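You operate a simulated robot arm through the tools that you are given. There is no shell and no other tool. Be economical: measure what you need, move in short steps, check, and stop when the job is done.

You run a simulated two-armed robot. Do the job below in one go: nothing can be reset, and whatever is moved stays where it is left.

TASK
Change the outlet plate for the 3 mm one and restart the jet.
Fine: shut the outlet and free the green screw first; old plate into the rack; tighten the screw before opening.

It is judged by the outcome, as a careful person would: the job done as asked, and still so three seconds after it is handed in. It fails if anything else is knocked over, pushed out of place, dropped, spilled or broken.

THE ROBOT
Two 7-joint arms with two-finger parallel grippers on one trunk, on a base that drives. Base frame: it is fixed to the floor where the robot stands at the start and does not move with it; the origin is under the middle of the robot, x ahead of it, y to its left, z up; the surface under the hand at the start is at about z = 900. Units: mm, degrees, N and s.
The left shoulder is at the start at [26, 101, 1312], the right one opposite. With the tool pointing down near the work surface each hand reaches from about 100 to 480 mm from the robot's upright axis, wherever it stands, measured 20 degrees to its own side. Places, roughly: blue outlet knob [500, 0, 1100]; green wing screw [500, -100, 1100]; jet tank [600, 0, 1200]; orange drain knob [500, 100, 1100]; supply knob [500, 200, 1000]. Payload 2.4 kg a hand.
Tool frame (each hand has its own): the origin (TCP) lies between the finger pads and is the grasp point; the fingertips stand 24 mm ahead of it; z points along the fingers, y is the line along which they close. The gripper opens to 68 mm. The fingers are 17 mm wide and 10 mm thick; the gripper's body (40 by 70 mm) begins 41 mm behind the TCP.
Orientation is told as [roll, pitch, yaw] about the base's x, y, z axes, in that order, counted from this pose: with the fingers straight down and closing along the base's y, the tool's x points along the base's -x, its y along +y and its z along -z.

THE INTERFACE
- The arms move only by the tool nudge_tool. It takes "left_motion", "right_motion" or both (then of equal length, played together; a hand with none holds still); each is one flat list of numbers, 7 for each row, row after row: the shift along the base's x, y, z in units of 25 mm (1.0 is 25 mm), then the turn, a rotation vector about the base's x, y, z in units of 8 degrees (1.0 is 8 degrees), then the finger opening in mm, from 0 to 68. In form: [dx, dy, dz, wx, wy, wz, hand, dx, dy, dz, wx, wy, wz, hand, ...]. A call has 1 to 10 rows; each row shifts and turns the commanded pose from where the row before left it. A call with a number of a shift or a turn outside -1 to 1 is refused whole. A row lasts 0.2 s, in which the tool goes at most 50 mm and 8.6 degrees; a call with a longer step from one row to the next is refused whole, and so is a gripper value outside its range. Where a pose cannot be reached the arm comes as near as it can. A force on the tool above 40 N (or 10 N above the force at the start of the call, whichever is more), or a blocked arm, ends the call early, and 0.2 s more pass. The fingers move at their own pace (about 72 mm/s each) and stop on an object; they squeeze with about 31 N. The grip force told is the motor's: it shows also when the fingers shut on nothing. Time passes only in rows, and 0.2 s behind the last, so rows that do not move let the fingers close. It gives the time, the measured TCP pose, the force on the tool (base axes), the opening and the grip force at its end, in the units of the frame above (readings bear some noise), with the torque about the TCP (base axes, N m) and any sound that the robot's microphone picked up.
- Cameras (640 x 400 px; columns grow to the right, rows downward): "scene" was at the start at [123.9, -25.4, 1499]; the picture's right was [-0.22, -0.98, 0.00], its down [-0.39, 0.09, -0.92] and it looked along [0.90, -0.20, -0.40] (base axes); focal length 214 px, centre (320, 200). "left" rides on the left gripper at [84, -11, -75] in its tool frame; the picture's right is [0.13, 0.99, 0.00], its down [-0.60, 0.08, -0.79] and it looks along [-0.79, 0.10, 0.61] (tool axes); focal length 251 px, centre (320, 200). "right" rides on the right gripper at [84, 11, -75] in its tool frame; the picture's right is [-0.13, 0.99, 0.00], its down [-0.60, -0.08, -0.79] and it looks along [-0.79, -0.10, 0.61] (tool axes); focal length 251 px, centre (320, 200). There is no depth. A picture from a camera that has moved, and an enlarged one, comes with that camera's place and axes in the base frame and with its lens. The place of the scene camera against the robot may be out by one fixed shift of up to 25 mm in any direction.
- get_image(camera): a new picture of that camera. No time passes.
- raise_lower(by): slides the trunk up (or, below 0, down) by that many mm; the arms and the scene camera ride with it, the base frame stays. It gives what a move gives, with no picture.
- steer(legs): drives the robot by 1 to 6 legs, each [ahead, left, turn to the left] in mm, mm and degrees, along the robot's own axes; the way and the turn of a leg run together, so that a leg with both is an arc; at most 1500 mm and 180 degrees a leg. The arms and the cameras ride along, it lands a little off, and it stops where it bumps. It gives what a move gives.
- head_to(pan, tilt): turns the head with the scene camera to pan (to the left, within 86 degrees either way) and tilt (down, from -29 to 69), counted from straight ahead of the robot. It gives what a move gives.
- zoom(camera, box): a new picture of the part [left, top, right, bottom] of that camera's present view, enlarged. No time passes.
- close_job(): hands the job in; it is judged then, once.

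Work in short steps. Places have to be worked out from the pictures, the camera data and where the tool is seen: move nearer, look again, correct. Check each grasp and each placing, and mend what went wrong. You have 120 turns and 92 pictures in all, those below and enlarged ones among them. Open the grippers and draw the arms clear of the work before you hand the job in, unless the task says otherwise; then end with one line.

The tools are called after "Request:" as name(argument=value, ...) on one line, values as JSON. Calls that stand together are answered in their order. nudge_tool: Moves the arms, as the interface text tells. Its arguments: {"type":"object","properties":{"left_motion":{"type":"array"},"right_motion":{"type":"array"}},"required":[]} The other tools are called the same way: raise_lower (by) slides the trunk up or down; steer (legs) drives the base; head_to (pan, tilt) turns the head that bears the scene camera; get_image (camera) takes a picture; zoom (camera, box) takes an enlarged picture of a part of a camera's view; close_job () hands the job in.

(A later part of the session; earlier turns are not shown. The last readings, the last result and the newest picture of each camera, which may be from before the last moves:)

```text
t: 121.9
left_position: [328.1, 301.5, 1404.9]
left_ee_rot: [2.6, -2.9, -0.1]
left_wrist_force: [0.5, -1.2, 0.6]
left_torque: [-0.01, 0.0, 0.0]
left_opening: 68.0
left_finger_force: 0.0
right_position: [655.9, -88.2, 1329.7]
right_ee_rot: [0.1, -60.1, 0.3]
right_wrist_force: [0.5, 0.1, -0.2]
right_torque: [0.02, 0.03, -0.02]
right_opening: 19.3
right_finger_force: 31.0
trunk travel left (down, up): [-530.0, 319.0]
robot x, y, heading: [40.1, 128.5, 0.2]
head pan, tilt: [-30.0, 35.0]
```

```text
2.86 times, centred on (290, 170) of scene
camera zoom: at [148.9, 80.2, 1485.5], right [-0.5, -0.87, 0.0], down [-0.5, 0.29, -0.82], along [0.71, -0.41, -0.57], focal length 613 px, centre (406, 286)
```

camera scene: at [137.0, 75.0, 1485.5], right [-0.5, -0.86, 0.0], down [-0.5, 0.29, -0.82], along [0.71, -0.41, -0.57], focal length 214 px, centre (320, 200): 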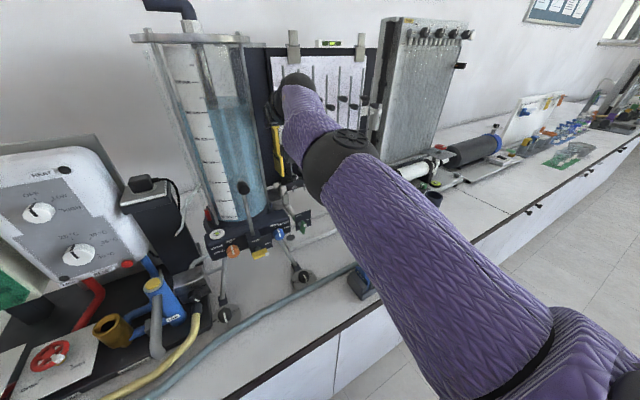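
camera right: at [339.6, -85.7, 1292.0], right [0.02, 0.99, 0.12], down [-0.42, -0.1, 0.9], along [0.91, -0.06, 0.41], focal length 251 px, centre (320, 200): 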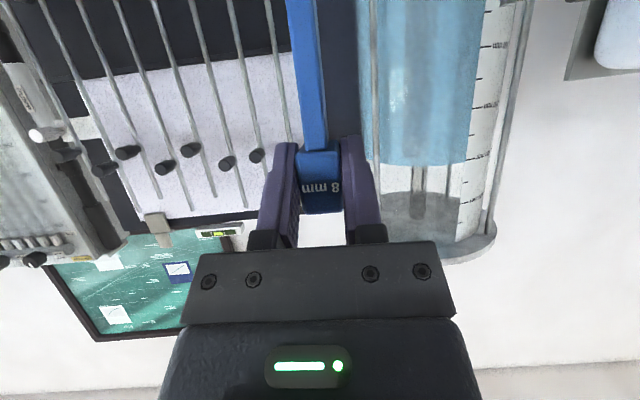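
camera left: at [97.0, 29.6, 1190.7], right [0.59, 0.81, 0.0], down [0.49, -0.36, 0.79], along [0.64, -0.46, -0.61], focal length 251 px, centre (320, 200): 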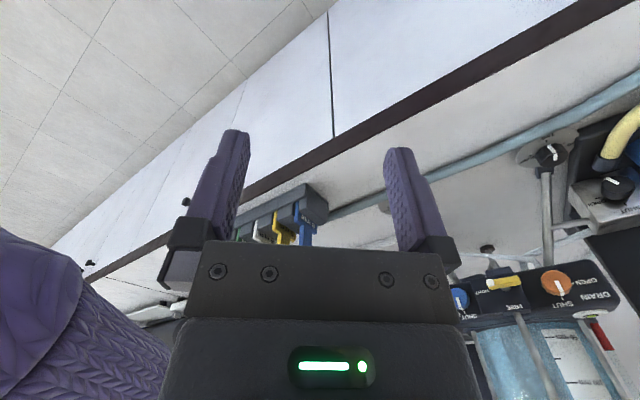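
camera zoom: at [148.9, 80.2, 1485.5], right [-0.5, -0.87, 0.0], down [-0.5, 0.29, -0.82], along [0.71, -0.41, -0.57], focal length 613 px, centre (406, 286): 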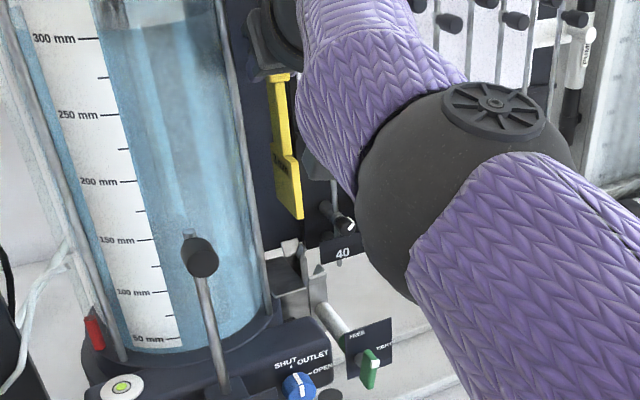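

Request:
zoom(camera="scene", box=[262, 148, 310, 178])

```text
13.33 times, centred on (286, 163) of scene
camera zoom: at [148.9, 80.2, 1485.5], right [-0.5, -0.87, 0.0], down [-0.5, 0.29, -0.82], along [0.71, -0.41, -0.57], focal length 2860 px, centre (773, 693)
```

zoom: 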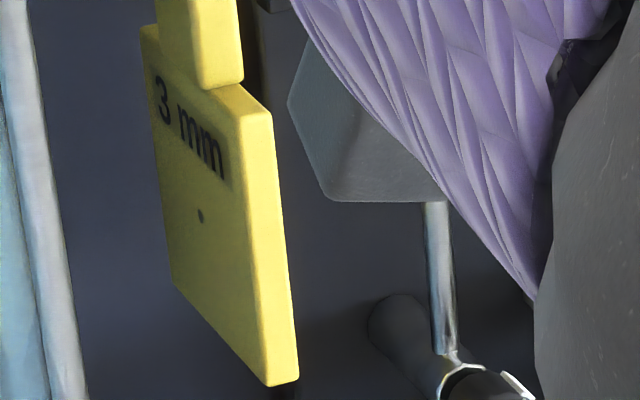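

The plate is upright above the slot. I'll correct y by -2.6 mm to the recorded seat y, lower to just above the lips, and look.

Request:
nudge_tool(right_motion=[-0.02, -0.1, 0, 0, 0, -0.03, 10, 0, 0, 0, 0, 0, 0, 10])

Request:
raise_lower(by=-32)

Request:
zoom(camera="scene", box=[256, 142, 316, 192])

```text
t: 122.5
left_position: [326.6, 301.0, 1406.2]
left_ee_rot: [2.5, -2.9, -0.1]
left_wrist_force: [0.6, 0.4, -0.2]
left_torque: [0.01, 0.02, 0.01]
left_opening: 68.0
left_finger_force: 0.0
right_position: [653.9, -91.2, 1330.0]
right_ee_rot: [0.1, -60.2, -0.2]
right_wrist_force: [-0.9, -0.1, -1.1]
right_torque: [0.0, 0.02, 0.02]
right_opening: 19.3
right_finger_force: 31.0
trunk travel left (down, up): [-530.0, 319.0]
robot x, y, heading: [41.8, 129.3, 0.1]
head pan, tilt: [-30.0, 35.0]
```

```text
t: 123.3
left_position: [327.7, 300.4, 1372.4]
left_ee_rot: [2.5, -2.9, 0.0]
left_wrist_force: [0.6, 0.0, -0.3]
left_torque: [-0.02, 0.0, 0.01]
left_opening: 68.0
left_finger_force: 0.0
right_position: [654.5, -90.7, 1299.1]
right_ee_rot: [0.2, -60.1, -0.2]
right_wrist_force: [0.5, -0.1, -0.3]
right_torque: [-0.02, -0.02, -0.02]
right_opening: 19.4
right_finger_force: 31.3
trunk travel left (down, up): [-498.0, 351.0]
robot x, y, heading: [40.1, 125.6, 0.1]
head pan, tilt: [-30.0, 35.0]
```

```text
8.00 times, centred on (286, 167) of scene
camera zoom: at [150.3, 79.8, 1453.4], right [-0.5, -0.87, 0.0], down [-0.5, 0.29, -0.82], along [0.71, -0.41, -0.57], focal length 1716 px, centre (592, 464)
```

zoom: 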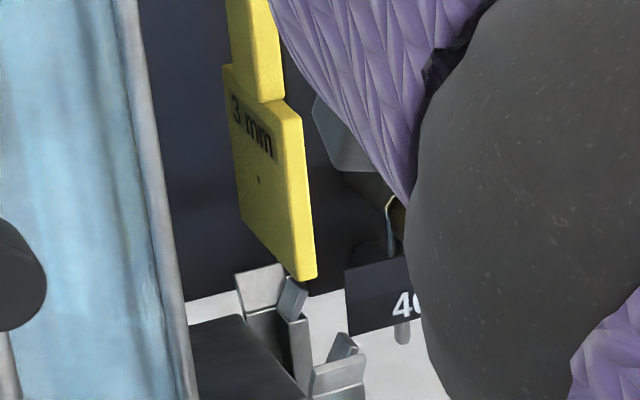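

The plate's lower front corner heads into the gap between the flared lips. I'll lower in small steps and watch the forces.

Request:
raise_lower(by=-10)

Request:
raise_lower(by=-6)

Request:
zoom(camera="scene", box=[256, 142, 316, 192])

```text
t: 123.9
left_position: [327.5, 300.5, 1363.0]
left_ee_rot: [2.6, -2.9, 0.0]
left_wrist_force: [0.3, 0.3, 0.5]
left_torque: [0.01, -0.01, 0.02]
left_opening: 67.8
left_finger_force: 0.1
right_position: [654.9, -90.7, 1288.2]
right_ee_rot: [0.1, -60.2, -0.1]
right_wrist_force: [0.3, 0.6, 0.0]
right_torque: [-0.03, 0.0, -0.02]
right_opening: 19.3
right_finger_force: 31.0
trunk travel left (down, up): [-488.0, 361.0]
robot x, y, heading: [37.1, 129.7, -0.0]
head pan, tilt: [-30.0, 35.0]
```

```text
t: 124.4
left_position: [327.2, 302.1, 1358.0]
left_ee_rot: [2.6, -3.0, 0.0]
left_wrist_force: [-1.1, -0.6, 0.1]
left_torque: [-0.02, 0.02, -0.01]
left_opening: 68.2
left_finger_force: 0.1
right_position: [655.1, -90.3, 1282.9]
right_ee_rot: [0.1, -60.1, -0.1]
right_wrist_force: [-0.7, 0.4, -1.0]
right_torque: [0.0, -0.01, -0.01]
right_opening: 19.6
right_finger_force: 30.9
trunk travel left (down, up): [-482.0, 367.0]
robot x, y, heading: [34.2, 125.3, 0.1]
head pan, tilt: [-30.0, 35.0]
```

```text
8.00 times, centred on (286, 167) of scene
camera zoom: at [151.9, 79.8, 1437.3], right [-0.5, -0.87, 0.0], down [-0.5, 0.29, -0.82], along [0.71, -0.41, -0.57], focal length 1716 px, centre (592, 464)
```

zoom: 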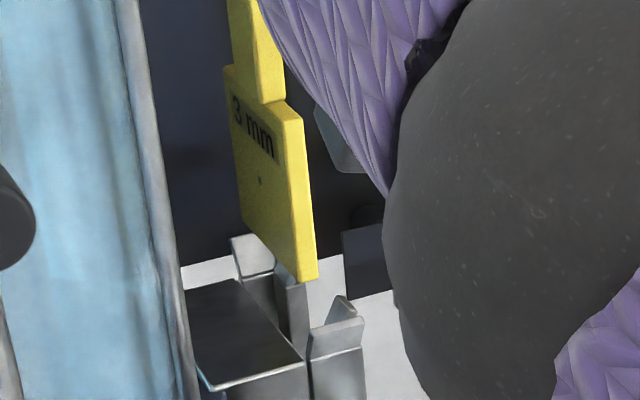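

No contact yet. I'll keep stepping down.

Request:
raise_lower(by=-5)

Request:
raise_lower(by=-5)

Request:
raise_lower(by=-4)

Request:
zoom(camera="scene", box=[256, 142, 316, 192])

```text
t: 125.0
left_position: [326.7, 302.1, 1352.5]
left_ee_rot: [2.6, -2.9, 0.0]
left_wrist_force: [-0.3, 0.3, -1.0]
left_torque: [-0.03, 0.02, 0.01]
left_opening: 68.0
left_finger_force: 0.0
right_position: [654.4, -91.4, 1278.0]
right_ee_rot: [0.1, -60.2, 0.0]
right_wrist_force: [0.4, 1.0, -1.6]
right_torque: [0.03, -0.01, -0.02]
right_opening: 19.7
right_finger_force: 31.2
trunk travel left (down, up): [-477.0, 372.0]
robot x, y, heading: [37.3, 128.8, -0.2]
head pan, tilt: [-30.0, 35.0]
```

```text
t: 125.5
left_position: [326.8, 300.3, 1347.4]
left_ee_rot: [2.6, -2.9, 0.0]
left_wrist_force: [-0.3, -0.7, 0.2]
left_torque: [-0.06, 0.01, 0.03]
left_opening: 68.1
left_finger_force: 0.0
right_position: [654.6, -90.8, 1273.3]
right_ee_rot: [0.1, -60.2, -0.1]
right_wrist_force: [-0.2, -0.5, -0.1]
right_torque: [0.01, 0.01, -0.02]
right_opening: 19.5
right_finger_force: 31.3
trunk travel left (down, up): [-472.0, 377.0]
robot x, y, heading: [36.7, 132.2, 0.1]
head pan, tilt: [-30.0, 35.0]
```

```text
t: 126.0
left_position: [329.1, 301.9, 1343.5]
left_ee_rot: [2.6, -2.9, 0.0]
left_wrist_force: [-0.3, 0.2, 0.2]
left_torque: [0.01, 0.0, -0.04]
left_opening: 67.9
left_finger_force: 0.2
right_position: [654.5, -91.0, 1270.5]
right_ee_rot: [0.1, -60.2, -0.1]
right_wrist_force: [-0.3, 0.2, 0.2]
right_torque: [0.0, -0.02, 0.0]
right_opening: 19.5
right_finger_force: 31.0
trunk travel left (down, up): [-468.0, 381.0]
robot x, y, heading: [41.0, 129.6, 0.1]
head pan, tilt: [-30.0, 35.0]
```

```text
8.00 times, centred on (286, 167) of scene
camera zoom: at [153.3, 79.8, 1423.3], right [-0.5, -0.87, 0.0], down [-0.5, 0.29, -0.82], along [0.71, -0.41, -0.57], focal length 1716 px, centre (592, 464)
```

zoom: 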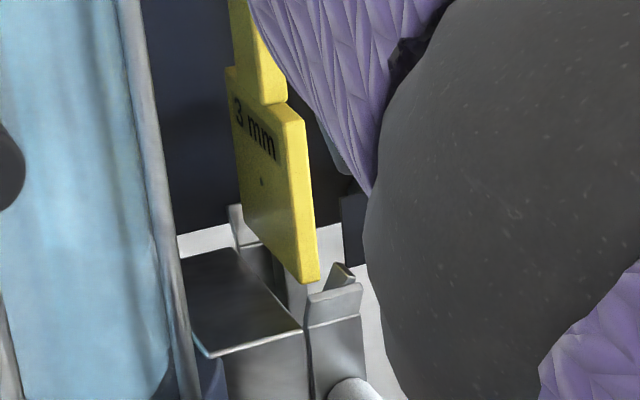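

Request:
raise_lower(by=-5)

Request:
raise_lower(by=-5)

Request:
zoom(camera="scene", box=[256, 142, 316, 192])

```text
t: 126.6
left_position: [326.9, 301.9, 1338.6]
left_ee_rot: [2.6, -2.8, 0.0]
left_wrist_force: [0.8, 0.4, -0.1]
left_torque: [0.0, -0.02, -0.02]
left_opening: 68.2
left_finger_force: 0.0
right_position: [654.1, -91.5, 1264.3]
right_ee_rot: [0.1, -60.1, 0.0]
right_wrist_force: [0.1, 0.4, -0.7]
right_torque: [0.0, -0.02, -0.01]
right_opening: 19.5
right_finger_force: 30.7
trunk travel left (down, up): [-463.0, 386.0]
robot x, y, heading: [37.0, 127.9, 0.0]
head pan, tilt: [-30.0, 35.0]
```

```text
t: 127.1
left_position: [326.3, 301.4, 1333.7]
left_ee_rot: [2.5, -3.0, 0.0]
left_wrist_force: [1.1, 0.5, -0.3]
left_torque: [-0.01, -0.02, 0.0]
left_opening: 68.1
left_finger_force: 0.1
right_position: [655.1, -90.5, 1258.9]
right_ee_rot: [0.2, -60.1, -0.1]
right_wrist_force: [0.2, 0.6, -0.2]
right_torque: [0.0, 0.0, 0.0]
right_opening: 19.5
right_finger_force: 31.6
trunk travel left (down, up): [-458.0, 391.0]
robot x, y, heading: [38.9, 132.1, -0.1]
head pan, tilt: [-30.0, 35.0]
```

```text
8.00 times, centred on (286, 167) of scene
camera zoom: at [154.3, 79.8, 1413.2], right [-0.5, -0.87, 0.0], down [-0.5, 0.29, -0.82], along [0.71, -0.41, -0.57], focal length 1716 px, centre (592, 464)
```

zoom: 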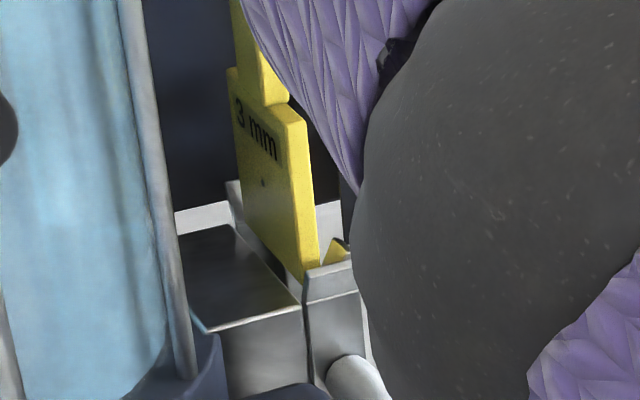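

The plate is now inside: behind the front lip, beside the nozzle block, no force. I'll continue down.

Request:
raise_lower(by=-10)

Request:
raise_lower(by=-12)

Request:
raise_lower(by=-12)

```text
t: 127.7
left_position: [326.1, 302.5, 1324.9]
left_ee_rot: [2.7, -3.0, -0.1]
left_wrist_force: [0.2, -0.1, 0.0]
left_torque: [0.0, 0.0, 0.02]
left_opening: 68.0
left_finger_force: 0.1
right_position: [653.1, -89.7, 1252.4]
right_ee_rot: [-0.1, -60.5, 0.1]
right_wrist_force: [4.9, -0.4, 25.2]
right_torque: [-0.11, -0.28, 0.01]
right_opening: 19.7
right_finger_force: 31.6
trunk travel left (down, up): [-448.0, 401.0]
robot x, y, heading: [36.5, 128.6, -0.0]
head pan, tilt: [-30.0, 35.0]
```

```text
t: 128.3
left_position: [325.9, 303.4, 1310.1]
left_ee_rot: [2.6, -3.1, 0.0]
left_wrist_force: [-0.1, -0.9, -0.4]
left_torque: [0.0, -0.03, 0.02]
left_opening: 68.1
left_finger_force: 0.1
right_position: [653.0, -89.7, 1236.7]
right_ee_rot: [0.1, -60.1, 0.1]
right_wrist_force: [3.3, 0.4, 18.4]
right_torque: [0.06, -0.13, -0.01]
right_opening: 19.5
right_finger_force: 31.1
trunk travel left (down, up): [-436.0, 414.0]
robot x, y, heading: [41.0, 129.8, 0.1]
head pan, tilt: [-30.0, 35.0]
```

```text
t: 128.9
left_position: [326.6, 300.6, 1298.6]
left_ee_rot: [2.6, -2.9, -0.1]
left_wrist_force: [-0.8, -0.6, 0.2]
left_torque: [0.02, -0.07, 0.01]
left_opening: 67.8
left_finger_force: 0.0
right_position: [653.9, -91.0, 1223.2]
right_ee_rot: [0.1, -60.0, -0.1]
right_wrist_force: [0.7, 0.3, 1.0]
right_torque: [0.0, 0.0, 0.0]
right_opening: 10.3
right_finger_force: 0.1
trunk travel left (down, up): [-424.0, 426.0]
robot x, y, heading: [39.2, 131.1, -0.1]
head pan, tilt: [-30.0, 35.0]
```

The grip has slipped: the plate caught at about bottom z≈1110 and the fingers slid down to the neck. I'll look before doing anything else.

Request:
zoom(camera="right", box=[160, 40, 480, 240])

Request:
zoom(camera="scene", box=[246, 112, 326, 182])

```text
2.00 times, centred on (320, 140) of right
camera zoom: at [547.3, -79.6, 1187.5], right [0.06, 0.99, 0.11], down [-0.38, -0.08, 0.92], along [0.92, -0.1, 0.38], focal length 503 px, centre (320, 320)
```

zoom: 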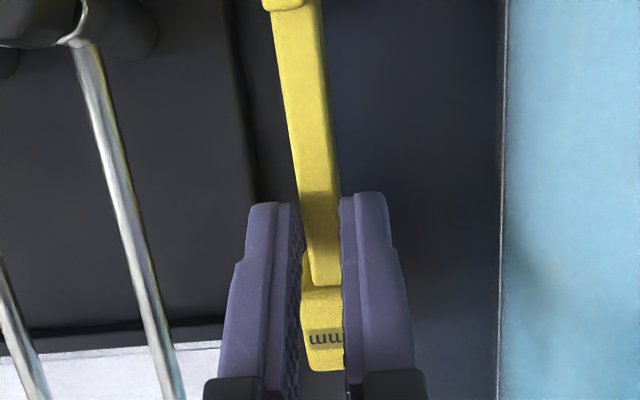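

```text
5.71 times, centred on (286, 147) of scene
camera zoom: at [157.4, 80.0, 1378.8], right [-0.5, -0.87, 0.0], down [-0.5, 0.29, -0.82], along [0.71, -0.41, -0.57], focal length 1226 px, centre (514, 503)
```

zoom: 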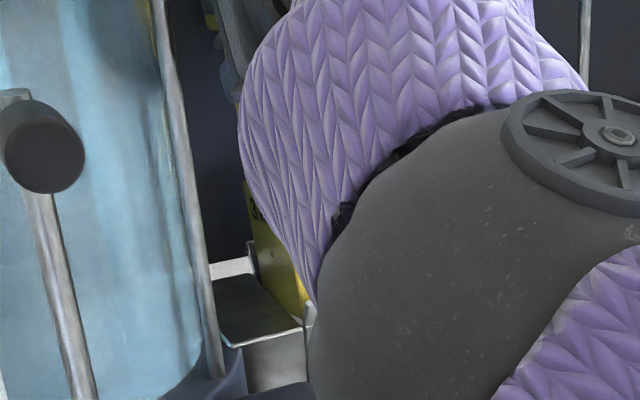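

The plate is standing upright in the slot, part-way down, with its head about 10 mm above the pads. I'll open, raise 11 mm and regrip the head.

Request:
nudge_tool(right_motion=[0, 0, 0, 0, 0, 0, 34, 0, 0, 0, 0, 0, 0, 34, 0, 0, 0, 0, 0, 0, 34])

Request:
raise_lower(by=12)

Request:
zoom(camera="right", box=[160, 0, 480, 240])

```text
t: 129.7
left_position: [326.6, 302.0, 1299.5]
left_ee_rot: [2.6, -2.9, 0.0]
left_wrist_force: [-0.3, 0.7, 0.0]
left_torque: [0.01, 0.02, 0.02]
left_opening: 68.1
left_finger_force: 0.1
right_position: [656.0, -89.9, 1224.5]
right_ee_rot: [0.0, -60.2, -0.1]
right_wrist_force: [-0.4, -0.7, 0.0]
right_torque: [-0.02, -0.01, 0.02]
right_opening: 33.8
right_finger_force: 0.1
trunk travel left (down, up): [-424.0, 426.0]
robot x, y, heading: [38.7, 130.2, -0.1]
head pan, tilt: [-30.0, 35.0]
```

```text
t: 130.3
left_position: [328.5, 301.6, 1309.9]
left_ee_rot: [2.7, -2.9, -0.1]
left_wrist_force: [0.4, 0.0, -0.8]
left_torque: [0.02, 0.0, -0.02]
left_opening: 68.0
left_finger_force: 0.0
right_position: [654.8, -90.8, 1236.5]
right_ee_rot: [0.1, -60.1, -0.1]
right_wrist_force: [0.2, -0.8, 0.0]
right_torque: [0.01, 0.01, 0.0]
right_opening: 34.1
right_finger_force: 0.3
trunk travel left (down, up): [-436.0, 414.0]
robot x, y, heading: [37.8, 130.3, 0.1]
head pan, tilt: [-30.0, 35.0]
```

```text
1.67 times, centred on (320, 120) of right
camera zoom: at [548.7, -79.4, 1200.3], right [0.06, 0.99, 0.11], down [-0.39, -0.08, 0.92], along [0.92, -0.1, 0.38], focal length 419 px, centre (320, 333)
```

zoom: 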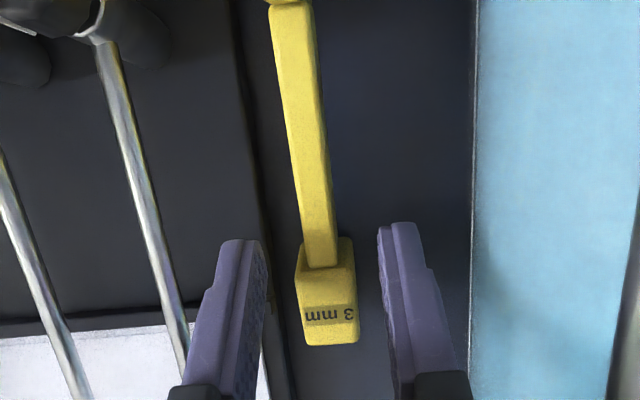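

The plate's front bottom corner caught the front rail's flare, and the plate now leans back about 12° with its head near x≈680, z≈1250. The reaction torque puts the contact about 16 mm in front of the TCP, so the plate was a few mm too far forward. I'll raise to the head's height and move in to regrip.

Request:
raise_lower(by=8)

Request:
steer(legs=[[18, 0, 0]])

Request:
zoom(camera="right", box=[160, 0, 480, 240])

```text
t: 130.9
left_position: [327.0, 299.6, 1319.1]
left_ee_rot: [2.6, -2.8, 0.0]
left_wrist_force: [-0.2, 0.6, 0.7]
left_torque: [0.02, 0.03, 0.0]
left_opening: 68.0
left_finger_force: 0.0
right_position: [654.7, -90.2, 1245.4]
right_ee_rot: [0.1, -60.1, -0.1]
right_wrist_force: [-0.2, -0.7, -1.0]
right_torque: [0.0, -0.02, -0.01]
right_opening: 34.2
right_finger_force: 0.0
trunk travel left (down, up): [-444.0, 406.0]
robot x, y, heading: [36.5, 126.4, -0.2]
head pan, tilt: [-30.0, 35.0]
```

```text
t: 131.7
left_position: [344.6, 300.3, 1319.1]
left_ee_rot: [2.6, -3.0, -0.1]
left_wrist_force: [0.0, -0.1, 0.6]
left_torque: [0.02, 0.0, 0.01]
left_opening: 68.3
left_finger_force: 0.1
right_position: [671.6, -90.0, 1243.0]
right_ee_rot: [0.2, -60.2, -0.1]
right_wrist_force: [-3.4, -1.1, -1.2]
right_torque: [0.06, 0.04, -0.12]
right_opening: 33.9
right_finger_force: 0.0
trunk travel left (down, up): [-444.0, 406.0]
robot x, y, heading: [56.0, 130.1, -0.1]
head pan, tilt: [-30.0, 35.0]
```

```text
1.67 times, centred on (320, 120) of right
camera zoom: at [566.3, -79.6, 1208.5], right [0.06, 0.99, 0.11], down [-0.39, -0.08, 0.92], along [0.92, -0.1, 0.38], focal length 419 px, centre (320, 333)
```

zoom: 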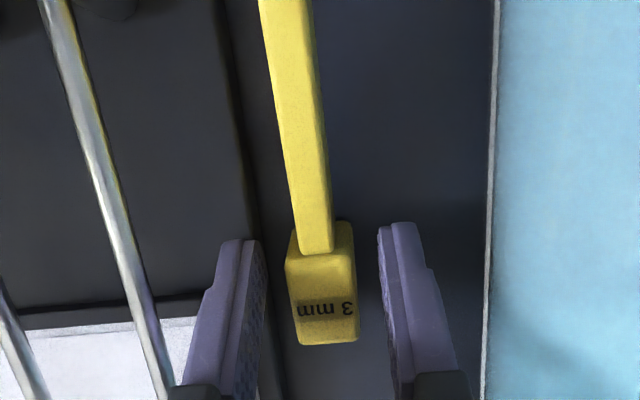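

The head is now at the same place between the pads as in the original grasp. I'll close on it.

Request:
nudge_tool(right_motion=[0, 0, 0, 0, 0, 0, 8, 0, 0, 0, 0, 0, 0, 8, 0, 0, 0, 0, 0, 0, 8])

Request:
raise_lower(by=12)

Request:
zoom(camera="right", box=[160, 0, 480, 240])

```text
t: 132.4
left_position: [345.2, 301.5, 1319.1]
left_ee_rot: [2.5, -2.8, 0.0]
left_wrist_force: [-0.7, 0.5, 0.4]
left_torque: [-0.01, 0.01, 0.02]
left_opening: 68.1
left_finger_force: 0.0
right_position: [672.8, -90.3, 1243.2]
right_ee_rot: [0.1, -60.1, -0.1]
right_wrist_force: [-0.3, -0.1, -0.4]
right_torque: [-0.01, 0.02, 0.0]
right_opening: 19.6
right_finger_force: 31.0
trunk travel left (down, up): [-444.0, 406.0]
robot x, y, heading: [53.5, 125.8, -0.1]
head pan, tilt: [-30.0, 35.0]
```

```text
t: 133.1
left_position: [346.3, 300.8, 1330.7]
left_ee_rot: [2.6, -2.9, 0.0]
left_wrist_force: [0.7, -0.4, -0.2]
left_torque: [-0.01, 0.04, 0.0]
left_opening: 67.9
left_finger_force: 0.0
right_position: [672.5, -90.9, 1256.6]
right_ee_rot: [0.1, -60.1, -0.1]
right_wrist_force: [-0.1, -0.9, -1.1]
right_torque: [0.02, 0.0, -0.03]
right_opening: 19.5
right_finger_force: 31.0
trunk travel left (down, up): [-456.0, 393.0]
robot x, y, heading: [59.8, 134.7, 0.1]
head pan, tilt: [-30.0, 35.0]
```

```text
1.67 times, centred on (320, 120) of right
camera zoom: at [566.6, -79.5, 1220.5], right [0.06, 0.99, 0.11], down [-0.39, -0.08, 0.92], along [0.92, -0.1, 0.38], focal length 419 px, centre (320, 333)
```

zoom: 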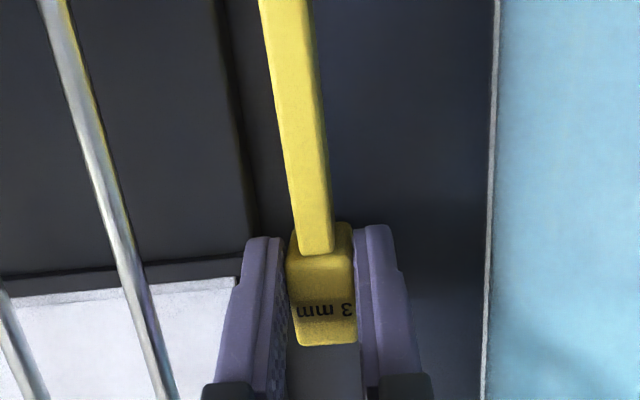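

The head is held again. I'll lift clear of the lips, bring it back 17 mm, and check its lean from the head camera.

Request:
raise_lower(by=44)

Request:
steer(legs=[[-15, 0, 0]])

Request:
zoom(camera="scene", box=[256, 142, 316, 192])

```text
t: 133.9
left_position: [346.1, 301.6, 1374.5]
left_ee_rot: [2.7, -3.0, 0.0]
left_wrist_force: [-0.3, 0.7, -0.3]
left_torque: [-0.02, 0.02, 0.0]
left_opening: 68.1
left_finger_force: 0.0
right_position: [672.9, -90.0, 1300.6]
right_ee_rot: [0.1, -60.1, -0.1]
right_wrist_force: [-0.1, -0.4, -0.9]
right_torque: [0.0, 0.02, -0.02]
right_opening: 19.3
right_finger_force: 30.1
trunk travel left (down, up): [-500.0, 349.0]
robot x, y, heading: [52.7, 127.0, 0.1]
head pan, tilt: [-30.0, 35.0]
```

```text
t: 134.7
left_position: [329.4, 301.4, 1375.3]
left_ee_rot: [2.6, -3.0, -0.2]
left_wrist_force: [-0.1, -0.4, 0.4]
left_torque: [0.02, -0.01, 0.01]
left_opening: 68.1
left_finger_force: 0.1
right_position: [655.7, -91.6, 1300.3]
right_ee_rot: [0.2, -60.1, -0.1]
right_wrist_force: [-0.6, -0.4, -0.7]
right_torque: [0.01, 0.01, 0.03]
right_opening: 19.3
right_finger_force: 31.2
trunk travel left (down, up): [-500.0, 349.0]
robot x, y, heading: [42.4, 130.8, -0.0]
head pan, tilt: [-30.0, 35.0]
```

```text
8.00 times, centred on (286, 167) of scene
camera zoom: at [152.3, 79.8, 1455.5], right [-0.5, -0.87, 0.0], down [-0.5, 0.29, -0.82], along [0.71, -0.41, -0.57], focal length 1716 px, centre (592, 464)
```

zoom: 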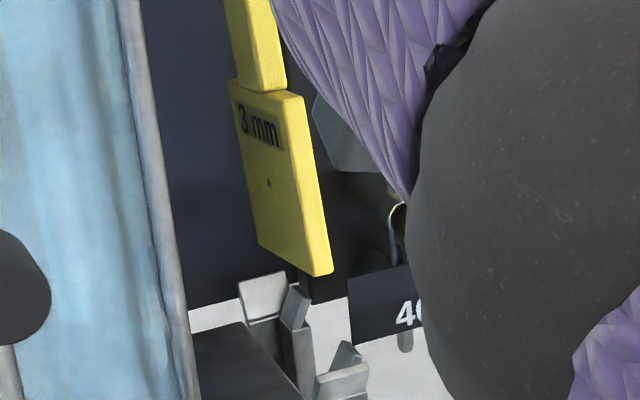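

Compared with the vertical reference view, the plate is rotated about 8.6° (front edge raised). I'll rotate the hand by that amount about y to bring it upright and check.

Request:
nudge_tool(right_motion=[0, 0, 0, 0, -0.54, 0, 8, 0, 0, 0, 0, -0.54, 0, 8, 0, 0, 0, 0, 0, 0, 8])

Request:
zoom(camera="scene", box=[256, 142, 316, 192])

```text
t: 135.5
left_position: [330.7, 301.0, 1374.2]
left_ee_rot: [2.5, -2.9, -0.1]
left_wrist_force: [-0.4, -0.1, -0.2]
left_torque: [0.03, -0.02, 0.01]
left_opening: 68.0
left_finger_force: 0.1
right_position: [657.4, -91.8, 1300.8]
right_ee_rot: [0.3, -68.8, -0.2]
right_wrist_force: [0.3, 0.6, -1.5]
right_torque: [0.0, 0.0, 0.03]
right_opening: 19.3
right_finger_force: 31.3
trunk travel left (down, up): [-500.0, 349.0]
robot x, y, heading: [39.3, 126.3, -0.1]
head pan, tilt: [-30.0, 35.0]
```

```text
8.00 times, centred on (286, 167) of scene
camera zoom: at [153.4, 79.8, 1455.4], right [-0.5, -0.87, 0.0], down [-0.5, 0.29, -0.82], along [0.71, -0.41, -0.57], focal length 1716 px, centre (592, 464)
```

zoom: 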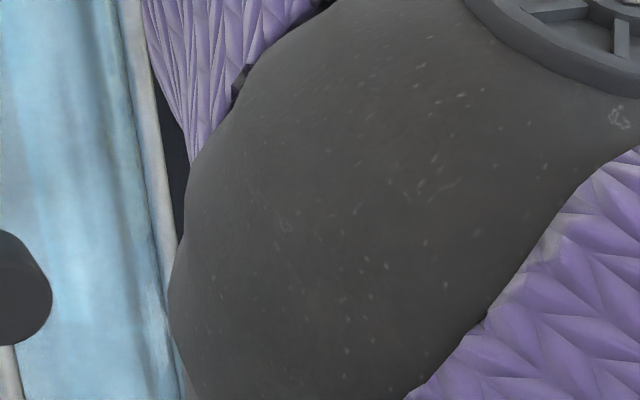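

From the pixel shifts, the regripped plate sits about 7.6 mm further back and 4.9 mm higher in the hand than before. It should go in about 3 mm further back than the first try, so I need TCP x ≈ 650 and seat z ≈ 1191. I'll move to that x.

Request:
nudge_tool(right_motion=[-0.28, 0.02, 0, 0, 0, 0, 8, 0, 0, 0, 0, 0, 0, 8])

Request:
head_to(pan=-30, tilt=35)

```text
t: 136.1
left_position: [330.7, 301.9, 1375.8]
left_ee_rot: [2.6, -2.9, -0.1]
left_wrist_force: [0.0, 0.5, -0.2]
left_torque: [-0.03, 0.01, 0.04]
left_opening: 67.9
left_finger_force: 0.0
right_position: [649.9, -90.8, 1300.6]
right_ee_rot: [0.2, -68.8, -0.1]
right_wrist_force: [0.5, 0.1, -1.1]
right_torque: [0.0, -0.02, -0.01]
right_opening: 19.5
right_finger_force: 31.0
trunk travel left (down, up): [-500.0, 349.0]
robot x, y, heading: [44.9, 130.1, 0.1]
head pan, tilt: [-30.0, 35.0]
```

```text
t: 136.7
left_position: [329.8, 300.9, 1375.7]
left_ee_rot: [2.6, -2.9, -0.1]
left_wrist_force: [-0.1, -0.6, 0.0]
left_torque: [-0.01, 0.01, -0.02]
left_opening: 68.0
left_finger_force: 0.3
right_position: [650.9, -89.9, 1300.7]
right_ee_rot: [0.1, -68.8, -0.1]
right_wrist_force: [0.2, 0.9, -0.9]
right_torque: [0.02, 0.01, 0.01]
right_opening: 19.4
right_finger_force: 30.2
trunk travel left (down, up): [-500.0, 349.0]
robot x, y, heading: [38.8, 126.6, 0.1]
head pan, tilt: [-30.0, 35.0]
```

Request:
raise_lower(by=-42)

Request:
raise_lower(by=-5)

Request:
raise_lower(by=-4)

```text
t: 137.5
left_position: [330.6, 300.8, 1334.0]
left_ee_rot: [2.7, -3.0, 0.1]
left_wrist_force: [0.4, 0.3, 0.2]
left_torque: [0.01, 0.0, 0.0]
left_opening: 68.2
left_finger_force: 0.0
right_position: [651.1, -89.5, 1258.4]
right_ee_rot: [0.1, -68.8, -0.1]
right_wrist_force: [-0.6, -0.6, -0.9]
right_torque: [0.02, -0.01, 0.01]
right_opening: 19.4
right_finger_force: 30.8
trunk travel left (down, up): [-458.0, 391.0]
robot x, y, heading: [46.0, 128.4, -0.3]
head pan, tilt: [-30.0, 35.0]
```

```text
t: 138.1
left_position: [330.2, 300.3, 1328.4]
left_ee_rot: [2.4, -2.9, 0.0]
left_wrist_force: [0.0, -0.5, 0.2]
left_torque: [0.0, 0.02, 0.0]
left_opening: 68.2
left_finger_force: 0.1
right_position: [650.8, -91.5, 1252.8]
right_ee_rot: [0.0, -68.8, 0.0]
right_wrist_force: [0.1, 0.3, -0.8]
right_torque: [0.02, 0.06, 0.0]
right_opening: 19.2
right_finger_force: 31.1
trunk travel left (down, up): [-453.0, 396.0]
robot x, y, heading: [39.3, 128.8, -0.2]
head pan, tilt: [-30.0, 35.0]
```

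```text
t: 138.6
left_position: [331.4, 301.0, 1323.7]
left_ee_rot: [2.6, -2.9, 0.1]
left_wrist_force: [0.2, 0.7, -0.4]
left_torque: [0.02, -0.03, -0.04]
left_opening: 67.8
left_finger_force: 0.1
right_position: [651.4, -89.7, 1249.1]
right_ee_rot: [0.1, -68.8, -0.1]
right_wrist_force: [4.9, -0.9, 2.8]
right_torque: [-0.06, -0.69, -0.07]
right_opening: 19.2
right_finger_force: 31.4
trunk travel left (down, up): [-449.0, 400.0]
robot x, y, heading: [42.9, 128.5, 0.1]
head pan, tilt: [-30.0, 35.0]
```

The front flare is pushing the plate toward +x at its lower end, so it needs to go a little further back. I'll move +3.5 mm in x and continue down.

Request:
nudge_tool(right_motion=[0.14, 0, 0, 0, 0, 0, 8, 0, 0, 0, 0, 0, 0, 8])

Request:
raise_lower(by=-4)

```text
t: 139.2
left_position: [331.3, 300.2, 1324.0]
left_ee_rot: [2.5, -2.9, -0.1]
left_wrist_force: [0.4, 0.0, -0.5]
left_torque: [-0.01, -0.01, 0.03]
left_opening: 68.2
left_finger_force: 0.0
right_position: [654.8, -89.6, 1250.2]
right_ee_rot: [0.3, -68.7, -0.2]
right_wrist_force: [0.4, 0.1, -0.6]
right_torque: [0.02, 0.03, 0.01]
right_opening: 19.5
right_finger_force: 30.8
trunk travel left (down, up): [-449.0, 400.0]
robot x, y, heading: [43.1, 127.7, 0.1]
head pan, tilt: [-30.0, 35.0]
```

```text
t: 139.7
left_position: [329.1, 300.6, 1319.4]
left_ee_rot: [2.7, -2.8, -0.1]
left_wrist_force: [-0.1, 0.3, 0.0]
left_torque: [0.03, -0.02, 0.02]
left_opening: 68.1
left_finger_force: 0.1
right_position: [654.1, -89.5, 1246.3]
right_ee_rot: [0.2, -68.8, -0.1]
right_wrist_force: [0.0, -0.1, -0.9]
right_torque: [0.01, 0.0, 0.02]
right_opening: 19.5
right_finger_force: 31.2
trunk travel left (down, up): [-445.0, 404.0]
robot x, y, heading: [42.8, 127.1, 0.1]
head pan, tilt: [-30.0, 35.0]
```

The force is gone and it passes the point where it caught. Continuing in small steps.

Request:
raise_lower(by=-4)

Request:
raise_lower(by=-4)

```text
t: 140.3
left_position: [330.9, 301.8, 1316.4]
left_ee_rot: [2.6, -2.8, -0.1]
left_wrist_force: [0.1, -0.3, 0.0]
left_torque: [0.02, -0.02, 0.01]
left_opening: 68.1
left_finger_force: 0.0
right_position: [655.1, -90.3, 1241.2]
right_ee_rot: [0.2, -68.8, -0.1]
right_wrist_force: [0.6, 0.3, -0.8]
right_torque: [0.04, 0.04, 0.01]
right_opening: 19.4
right_finger_force: 31.0
trunk travel left (down, up): [-441.0, 408.0]
robot x, y, heading: [44.7, 128.8, -0.1]
head pan, tilt: [-30.0, 35.0]
```

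```text
t: 140.8
left_position: [331.8, 300.2, 1311.6]
left_ee_rot: [2.6, -2.8, -0.1]
left_wrist_force: [-0.2, 0.1, -0.7]
left_torque: [0.01, -0.01, 0.0]
left_opening: 68.1
left_finger_force: 0.0
right_position: [653.7, -89.5, 1237.6]
right_ee_rot: [0.1, -68.7, 0.0]
right_wrist_force: [-0.2, 0.6, -1.0]
right_torque: [0.02, 0.01, 0.01]
right_opening: 19.5
right_finger_force: 30.6
trunk travel left (down, up): [-437.0, 412.0]
robot x, y, heading: [43.2, 129.1, -0.1]
head pan, tilt: [-30.0, 35.0]
```

No force; I'll go on in 8 mm steps.

Request:
raise_lower(by=-8)

Request:
raise_lower(by=-8)

Request:
raise_lower(by=-7)

Request:
raise_lower(by=-7)

```text
t: 141.4
left_position: [330.0, 300.7, 1304.2]
left_ee_rot: [2.6, -2.9, -0.1]
left_wrist_force: [0.8, -0.2, -0.3]
left_torque: [-0.01, 0.01, -0.01]
left_opening: 67.8
left_finger_force: 0.0
right_position: [653.0, -90.2, 1230.1]
right_ee_rot: [0.1, -68.8, -0.1]
right_wrist_force: [-0.7, 0.6, -0.9]
right_torque: [-0.01, 0.04, -0.01]
right_opening: 19.2
right_finger_force: 30.8
trunk travel left (down, up): [-429.0, 420.0]
robot x, y, heading: [41.3, 126.5, 0.1]
head pan, tilt: [-30.0, 35.0]
```

```text
t: 141.9
left_position: [330.3, 300.7, 1295.4]
left_ee_rot: [2.6, -2.9, 0.0]
left_wrist_force: [0.6, 0.3, -0.7]
left_torque: [-0.02, 0.0, -0.01]
left_opening: 68.1
left_finger_force: 0.0
right_position: [654.0, -89.2, 1221.2]
right_ee_rot: [0.1, -68.7, 0.0]
right_wrist_force: [0.2, 1.0, -1.9]
right_torque: [-0.01, 0.03, -0.02]
right_opening: 19.7
right_finger_force: 30.9
trunk travel left (down, up): [-421.0, 428.0]
robot x, y, heading: [44.3, 129.0, -0.1]
head pan, tilt: [-30.0, 35.0]
```

```text
t: 142.5
left_position: [329.5, 300.8, 1289.1]
left_ee_rot: [2.5, -2.9, -0.1]
left_wrist_force: [0.7, -0.1, -0.3]
left_torque: [0.02, 0.01, 0.02]
left_opening: 67.9
left_finger_force: 0.1
right_position: [653.5, -90.7, 1214.5]
right_ee_rot: [0.1, -68.9, 0.0]
right_wrist_force: [-0.3, -0.6, -0.8]
right_torque: [-0.04, -0.01, -0.01]
right_opening: 19.2
right_finger_force: 31.0
trunk travel left (down, up): [-414.0, 435.0]
robot x, y, heading: [40.3, 128.7, 0.1]
head pan, tilt: [-30.0, 35.0]
```

```text
t: 143.1
left_position: [331.2, 300.5, 1281.7]
left_ee_rot: [2.6, -2.9, 0.0]
left_wrist_force: [-1.1, -0.5, -0.3]
left_torque: [0.0, 0.0, -0.04]
left_opening: 68.0
left_finger_force: 0.0
right_position: [654.4, -90.0, 1208.2]
right_ee_rot: [0.1, -68.7, -0.2]
right_wrist_force: [-0.8, -0.6, -1.4]
right_torque: [-0.03, -0.02, 0.0]
right_opening: 19.3
right_finger_force: 31.0
trunk travel left (down, up): [-407.0, 442.0]
robot x, y, heading: [41.1, 131.7, -0.4]
head pan, tilt: [-30.0, 35.0]
```

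Sliding down freely at z 1208. Seat is expected at about 1191, so the last steps will be small.

Request:
raise_lower(by=-7)

Request:
raise_lower(by=-5)

Request:
raise_lower(by=-3)

Request:
raise_lower(by=-2)

```text
t: 143.6
left_position: [330.3, 301.3, 1276.3]
left_ee_rot: [2.6, -2.9, 0.0]
left_wrist_force: [0.6, 0.9, -0.5]
left_torque: [-0.01, -0.02, -0.03]
left_opening: 68.0
left_finger_force: 0.1
right_position: [653.2, -90.3, 1200.9]
right_ee_rot: [0.1, -68.7, -0.1]
right_wrist_force: [0.1, -0.6, -0.6]
right_torque: [0.0, 0.0, -0.01]
right_opening: 19.5
right_finger_force: 30.9
trunk travel left (down, up): [-400.0, 449.0]
robot x, y, heading: [41.5, 129.7, -0.3]
head pan, tilt: [-30.0, 35.0]
```

```text
t: 144.2
left_position: [329.7, 301.2, 1270.2]
left_ee_rot: [2.6, -2.7, 0.0]
left_wrist_force: [-0.3, 0.1, 0.0]
left_torque: [-0.06, -0.02, -0.01]
left_opening: 68.0
left_finger_force: 0.0
right_position: [653.3, -89.9, 1194.9]
right_ee_rot: [0.1, -68.9, -0.2]
right_wrist_force: [0.2, 0.3, -0.5]
right_torque: [-0.05, 0.0, 0.0]
right_opening: 19.3
right_finger_force: 31.0
trunk travel left (down, up): [-395.0, 454.0]
robot x, y, heading: [40.8, 127.5, 0.0]
head pan, tilt: [-30.0, 35.0]
```

```text
t: 144.7
left_position: [330.6, 302.7, 1266.2]
left_ee_rot: [2.6, -2.9, -0.1]
left_wrist_force: [-0.2, 0.2, -0.7]
left_torque: [-0.01, 0.01, -0.03]
left_opening: 67.8
left_finger_force: 0.1
right_position: [654.5, -90.2, 1192.1]
right_ee_rot: [0.0, -68.7, -0.2]
right_wrist_force: [-0.1, -0.4, 0.2]
right_torque: [0.02, 0.06, 0.0]
right_opening: 19.6
right_finger_force: 30.4
trunk travel left (down, up): [-392.0, 457.0]
robot x, y, heading: [44.8, 131.2, -0.2]
head pan, tilt: [-30.0, 35.0]
```

```text
t: 145.2
left_position: [329.8, 301.3, 1265.7]
left_ee_rot: [2.6, -3.0, 0.0]
left_wrist_force: [-0.4, -0.5, 0.0]
left_torque: [-0.01, 0.0, 0.02]
left_opening: 68.1
left_finger_force: 0.1
right_position: [653.9, -90.9, 1191.7]
right_ee_rot: [0.0, -68.9, 0.0]
right_wrist_force: [2.8, -0.3, 10.2]
right_torque: [-0.08, -0.74, -0.02]
right_opening: 19.4
right_finger_force: 31.3
trunk travel left (down, up): [-390.0, 459.0]
robot x, y, heading: [43.2, 131.2, -0.2]
head pan, tilt: [-30.0, 35.0]
```

Seated at z≈1191.7 with bottom contact, exactly as predicted. I'll release, rise 20 mm, back off 150 mm, and check the plate.

Request:
nudge_tool(right_motion=[0, 0, 0, 0, 0, 0, 36, 0, 0, 0, 0, 0, 0, 36, 0, 0, 0, 0, 0, 0, 36])

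Request:
raise_lower(by=20)

Request:
steer(legs=[[-150, 0, 0]])

Request:
get_image(camera="right")

```text
t: 146.0
left_position: [330.7, 301.5, 1265.4]
left_ee_rot: [2.6, -2.9, -0.1]
left_wrist_force: [-0.2, -0.5, 0.1]
left_torque: [-0.02, 0.01, 0.01]
left_opening: 68.2
left_finger_force: 0.1
right_position: [655.6, -90.4, 1190.0]
right_ee_rot: [0.1, -68.7, -0.1]
right_wrist_force: [0.5, 0.2, 0.5]
right_torque: [0.01, -0.02, -0.01]
right_opening: 36.1
right_finger_force: 0.0
trunk travel left (down, up): [-390.0, 459.0]
robot x, y, heading: [39.7, 130.7, -0.1]
head pan, tilt: [-30.0, 35.0]
```

```text
t: 146.7
left_position: [330.6, 300.9, 1284.4]
left_ee_rot: [2.6, -2.9, -0.1]
left_wrist_force: [-0.1, -0.3, -0.2]
left_torque: [0.0, 0.01, -0.03]
left_opening: 67.9
left_finger_force: 0.0
right_position: [654.0, -90.0, 1209.7]
right_ee_rot: [0.2, -68.8, -0.1]
right_wrist_force: [0.0, -0.5, -0.1]
right_torque: [0.01, 0.01, 0.01]
right_opening: 36.3
right_finger_force: 0.1
trunk travel left (down, up): [-410.0, 439.0]
robot x, y, heading: [41.0, 131.5, 0.1]
head pan, tilt: [-30.0, 35.0]
```

```text
t: 148.0
left_position: [179.0, 300.0, 1285.3]
left_ee_rot: [2.7, -3.0, 0.1]
left_wrist_force: [-0.6, 0.5, 1.1]
left_torque: [0.0, 0.0, -0.01]
left_opening: 68.2
left_finger_force: 0.0
right_position: [505.3, -88.1, 1211.0]
right_ee_rot: [0.2, -68.8, 0.1]
right_wrist_force: [0.7, 0.7, 0.1]
right_torque: [0.02, 0.01, 0.02]
right_opening: 36.0
right_finger_force: 0.0
trunk travel left (down, up): [-410.0, 439.0]
robot x, y, heading: [-106.0, 126.7, 0.3]
head pan, tilt: [-30.0, 35.0]
```

```text
7 pictures are left
camera right: at [405.0, -78.1, 1159.1], right [0.04, 0.99, 0.12], down [-0.52, -0.08, 0.85], along [0.85, -0.1, 0.51], focal length 251 px, centre (320, 200)
```

right: 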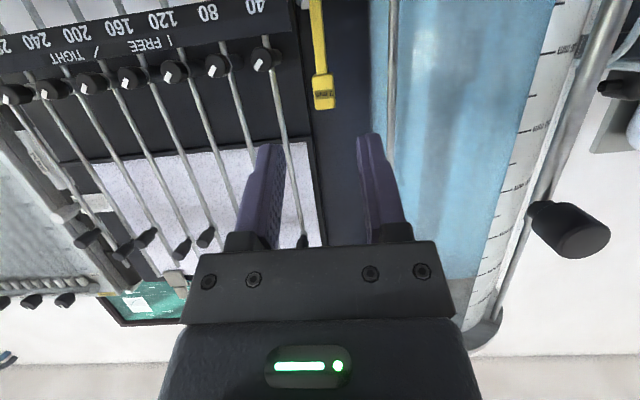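

The 3 mm plate stands seated where the old one was. Now to tighten: I'll back up and restore the forward-pointing hand pose used for the wing, then drop the trunk to wing height.

Request:
steer(legs=[[-75, 0, 0]])

Request:
nudge_tool(right_motion=[0.05, 0, 0.64, 0, -0.5, 0, 30, 0.05, 0, 0.64, 0, -0.5, 0, 30, 0.05, 0, 0.64, 0, -0.5, 0, 30, 0.05, 0, 0.64, 0, -0.5, 0, 30, 0.05, 0, 0.64, 0, -0.5, 0, 30, 0, 0, 0, 0, 0, 0, 30])

Request:
raise_lower(by=-210)

```text
t: 149.1
left_position: [105.1, 300.9, 1285.2]
left_ee_rot: [2.6, -3.0, 0.1]
left_wrist_force: [-0.8, 0.1, 0.3]
left_torque: [0.01, 0.0, -0.02]
left_opening: 67.8
left_finger_force: 0.0
right_position: [428.8, -87.7, 1210.9]
right_ee_rot: [0.0, -68.8, 0.1]
right_wrist_force: [-0.5, -0.7, -0.7]
right_torque: [0.01, 0.01, 0.01]
right_opening: 36.3
right_finger_force: 0.1
trunk travel left (down, up): [-410.0, 439.0]
robot x, y, heading: [-179.2, 127.2, 0.0]
head pan, tilt: [-30.0, 35.0]
```

```text
t: 150.5
left_position: [106.6, 301.7, 1284.4]
left_ee_rot: [2.6, -2.9, 0.2]
left_wrist_force: [0.1, 0.3, 0.6]
left_torque: [-0.03, -0.05, 0.02]
left_opening: 68.1
left_finger_force: 0.1
right_position: [435.7, -89.0, 1291.0]
right_ee_rot: [-2.0, -88.8, 2.2]
right_wrist_force: [-0.3, 0.4, 0.5]
right_torque: [-0.03, -0.02, 0.03]
right_opening: 30.0
right_finger_force: 0.1
trunk travel left (down, up): [-410.0, 439.0]
robot x, y, heading: [-183.1, 129.0, 0.3]
head pan, tilt: [-30.0, 35.0]
```

```text
t: 152.7
left_position: [105.4, 301.1, 1076.0]
left_ee_rot: [2.5, -2.9, 0.1]
left_wrist_force: [-0.3, -0.1, -0.2]
left_torque: [-0.01, -0.02, 0.01]
left_opening: 68.0
left_finger_force: 0.1
right_position: [436.3, -89.1, 1081.4]
right_ee_rot: [-2.5, -88.7, 2.7]
right_wrist_force: [0.1, 0.7, 0.0]
right_torque: [0.02, -0.01, -0.02]
right_opening: 30.1
right_finger_force: 0.2
trunk travel left (down, up): [-200.0, 650.0]
robot x, y, heading: [-183.3, 131.6, 0.1]
head pan, tilt: [-30.0, 35.0]
```

Pose restored cleanly at (436,-89,1081). I'll align to the wing axis (y -95, z 1079), drive 40 mm closer and check.

Request:
nudge_tool(right_motion=[0, -0.25, -0.08, 0, 0, 0, 30, 0, 0, 0, 0, 0, 0, 30])

Request:
steer(legs=[[40, 0, 0]])

Request:
zoom(camera="right", box=[180, 20, 460, 220])

```text
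t: 153.3
left_position: [105.9, 301.1, 1076.4]
left_ee_rot: [2.6, -2.9, 0.3]
left_wrist_force: [0.0, -0.2, -0.5]
left_torque: [-0.02, 0.02, -0.01]
left_opening: 67.9
left_finger_force: 0.0
right_position: [436.5, -95.7, 1078.0]
right_ee_rot: [-0.9, -88.8, 1.1]
right_wrist_force: [-0.1, 0.1, -0.3]
right_torque: [0.01, 0.01, -0.02]
right_opening: 30.4
right_finger_force: 0.1
trunk travel left (down, up): [-200.0, 650.0]
robot x, y, heading: [-183.1, 124.3, 0.2]
head pan, tilt: [-30.0, 35.0]
```

```text
t: 154.2
left_position: [145.9, 301.7, 1075.2]
left_ee_rot: [2.6, -2.8, 0.1]
left_wrist_force: [-0.1, -0.2, 0.1]
left_torque: [-0.01, -0.01, 0.0]
left_opening: 68.2
left_finger_force: 0.0
right_position: [476.6, -94.7, 1078.5]
right_ee_rot: [-0.9, -88.8, 1.1]
right_wrist_force: [0.2, 0.5, 0.1]
right_torque: [-0.03, 0.02, 0.01]
right_opening: 30.0
right_finger_force: 0.1
trunk travel left (down, up): [-200.0, 650.0]
robot x, y, heading: [-148.9, 132.5, 0.2]
head pan, tilt: [-30.0, 35.0]
```

```text
2.00 times, centred on (320, 120) of right
camera zoom: at [401.2, -84.0, 995.1], right [0.0, 0.99, 0.13], down [-0.78, -0.08, 0.62], along [0.63, -0.1, 0.77], focal length 503 px, centre (320, 360)
```

zoom: 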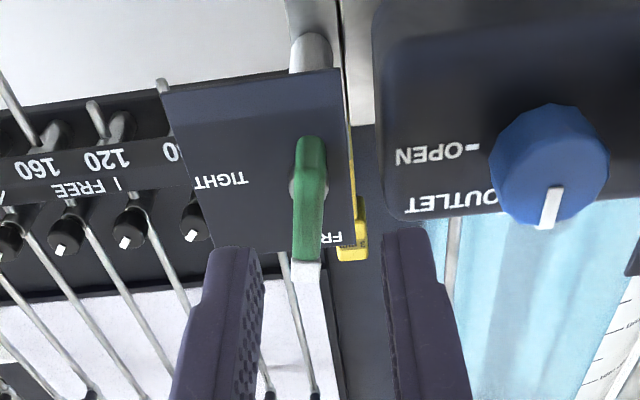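

The wing sits between the fingers. I'll advance 28 mm, close on it, and turn it clockwise toward TIGHT.

Request:
nudge_tool(right_motion=[0.3, -0.07, 0, 0, 0, 0, 30, 0.4, 0, 0.02, 0, 0, 0, 30, 0.4, 0, 0, 0, 0, 0, 30, 0, 0, 0, 0, 0, 0, 30, 0, 0, 0, 0, 0, 0, 4, 0, 0, 0, 0, 0, 0, 4, 0, 0, 0, 0, 0, 0, 4])

Request:
nudge_tool(right_motion=[0, 0, 0, 1, 0, 0, 4, 0, 0, 0, 1, 0, 0, 4, 0, 0, 0, 1, 0, 0, 4, 0, 0, 0, 1, 0, 0, 4, 0, 0, 0, 1, 0, 0, 4, 0, 0, 0, 1, 0, 0, 4, 0, 0, 0, 1, 0, 0, 4, 0, 0, 0, 1, 0, 0, 4, 0, 0, 0, 1, 0, 0, 4, 0, 0, 0, 1, 0, 0, 4])

```text
t: 155.8
left_position: [147.0, 298.9, 1074.9]
left_ee_rot: [2.7, -3.0, 0.0]
left_wrist_force: [0.2, 0.4, 0.4]
left_torque: [0.0, 0.03, 0.0]
left_opening: 68.5
left_finger_force: 0.0
right_position: [505.3, -98.9, 1078.3]
right_ee_rot: [2.0, -88.8, -1.9]
right_wrist_force: [1.9, -7.4, 2.5]
right_torque: [0.0, 0.18, -0.24]
right_opening: 7.8
right_finger_force: 29.3
trunk travel left (down, up): [-200.0, 650.0]
robot x, y, heading: [-140.0, 129.1, -0.1]
head pan, tilt: [-30.0, 35.0]
```

```text
t: 158.0
left_position: [145.9, 300.1, 1076.2]
left_ee_rot: [2.7, -2.8, 0.1]
left_wrist_force: [0.3, 0.9, 0.2]
left_torque: [-0.01, 0.02, 0.0]
left_opening: 68.0
left_finger_force: 0.1
right_position: [504.9, -97.8, 1078.7]
right_ee_rot: [89.9, -9.9, -88.7]
right_wrist_force: [4.8, -9.4, 6.7]
right_torque: [0.0, 0.07, -0.45]
right_opening: 8.0
right_finger_force: 29.4
trunk travel left (down, up): [-200.0, 650.0]
robot x, y, heading: [-142.6, 127.1, 0.2]
head pan, tilt: [-30.0, 35.0]
```

Turned 80° smoothly. I'll go on until it meets the stop.

Request:
nudge_tool(right_motion=[0, 0, 0, 0.7, 0, 0, 4, 0, 0, 0, 0.6, 0, 0, 4, 0, 0, 0, 0.4, 0, 0, 4, 0, 0, 0, 0, 0, 0, 4])

Request:
zoom(camera="right", box=[180, 0, 460, 200])

```text
t: 159.0
left_position: [145.9, 300.8, 1074.4]
left_ee_rot: [2.6, -2.9, 0.1]
left_wrist_force: [0.0, 0.4, -0.3]
left_torque: [-0.02, 0.0, 0.0]
left_opening: 68.0
left_finger_force: 0.1
right_position: [504.7, -97.7, 1079.2]
right_ee_rot: [90.3, 3.7, -88.9]
right_wrist_force: [7.6, -10.2, 9.9]
right_torque: [-0.54, 0.06, 0.01]
right_opening: 8.5
right_finger_force: 29.8
trunk travel left (down, up): [-200.0, 650.0]
robot x, y, heading: [-143.8, 127.4, 0.2]
head pan, tilt: [-30.0, 35.0]
```

```text
2.00 times, centred on (320, 100) of right
camera zoom: at [428.7, -15.6, 1094.1], right [0.0, -0.19, 0.98], down [-0.78, -0.61, -0.12], along [0.63, -0.77, -0.15], focal length 503 px, centre (320, 400)
```

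zoom: 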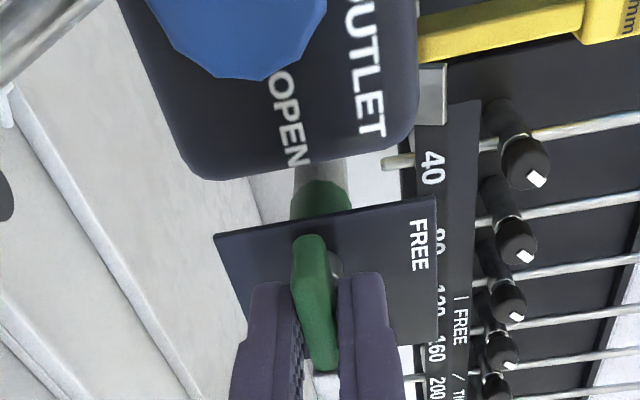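

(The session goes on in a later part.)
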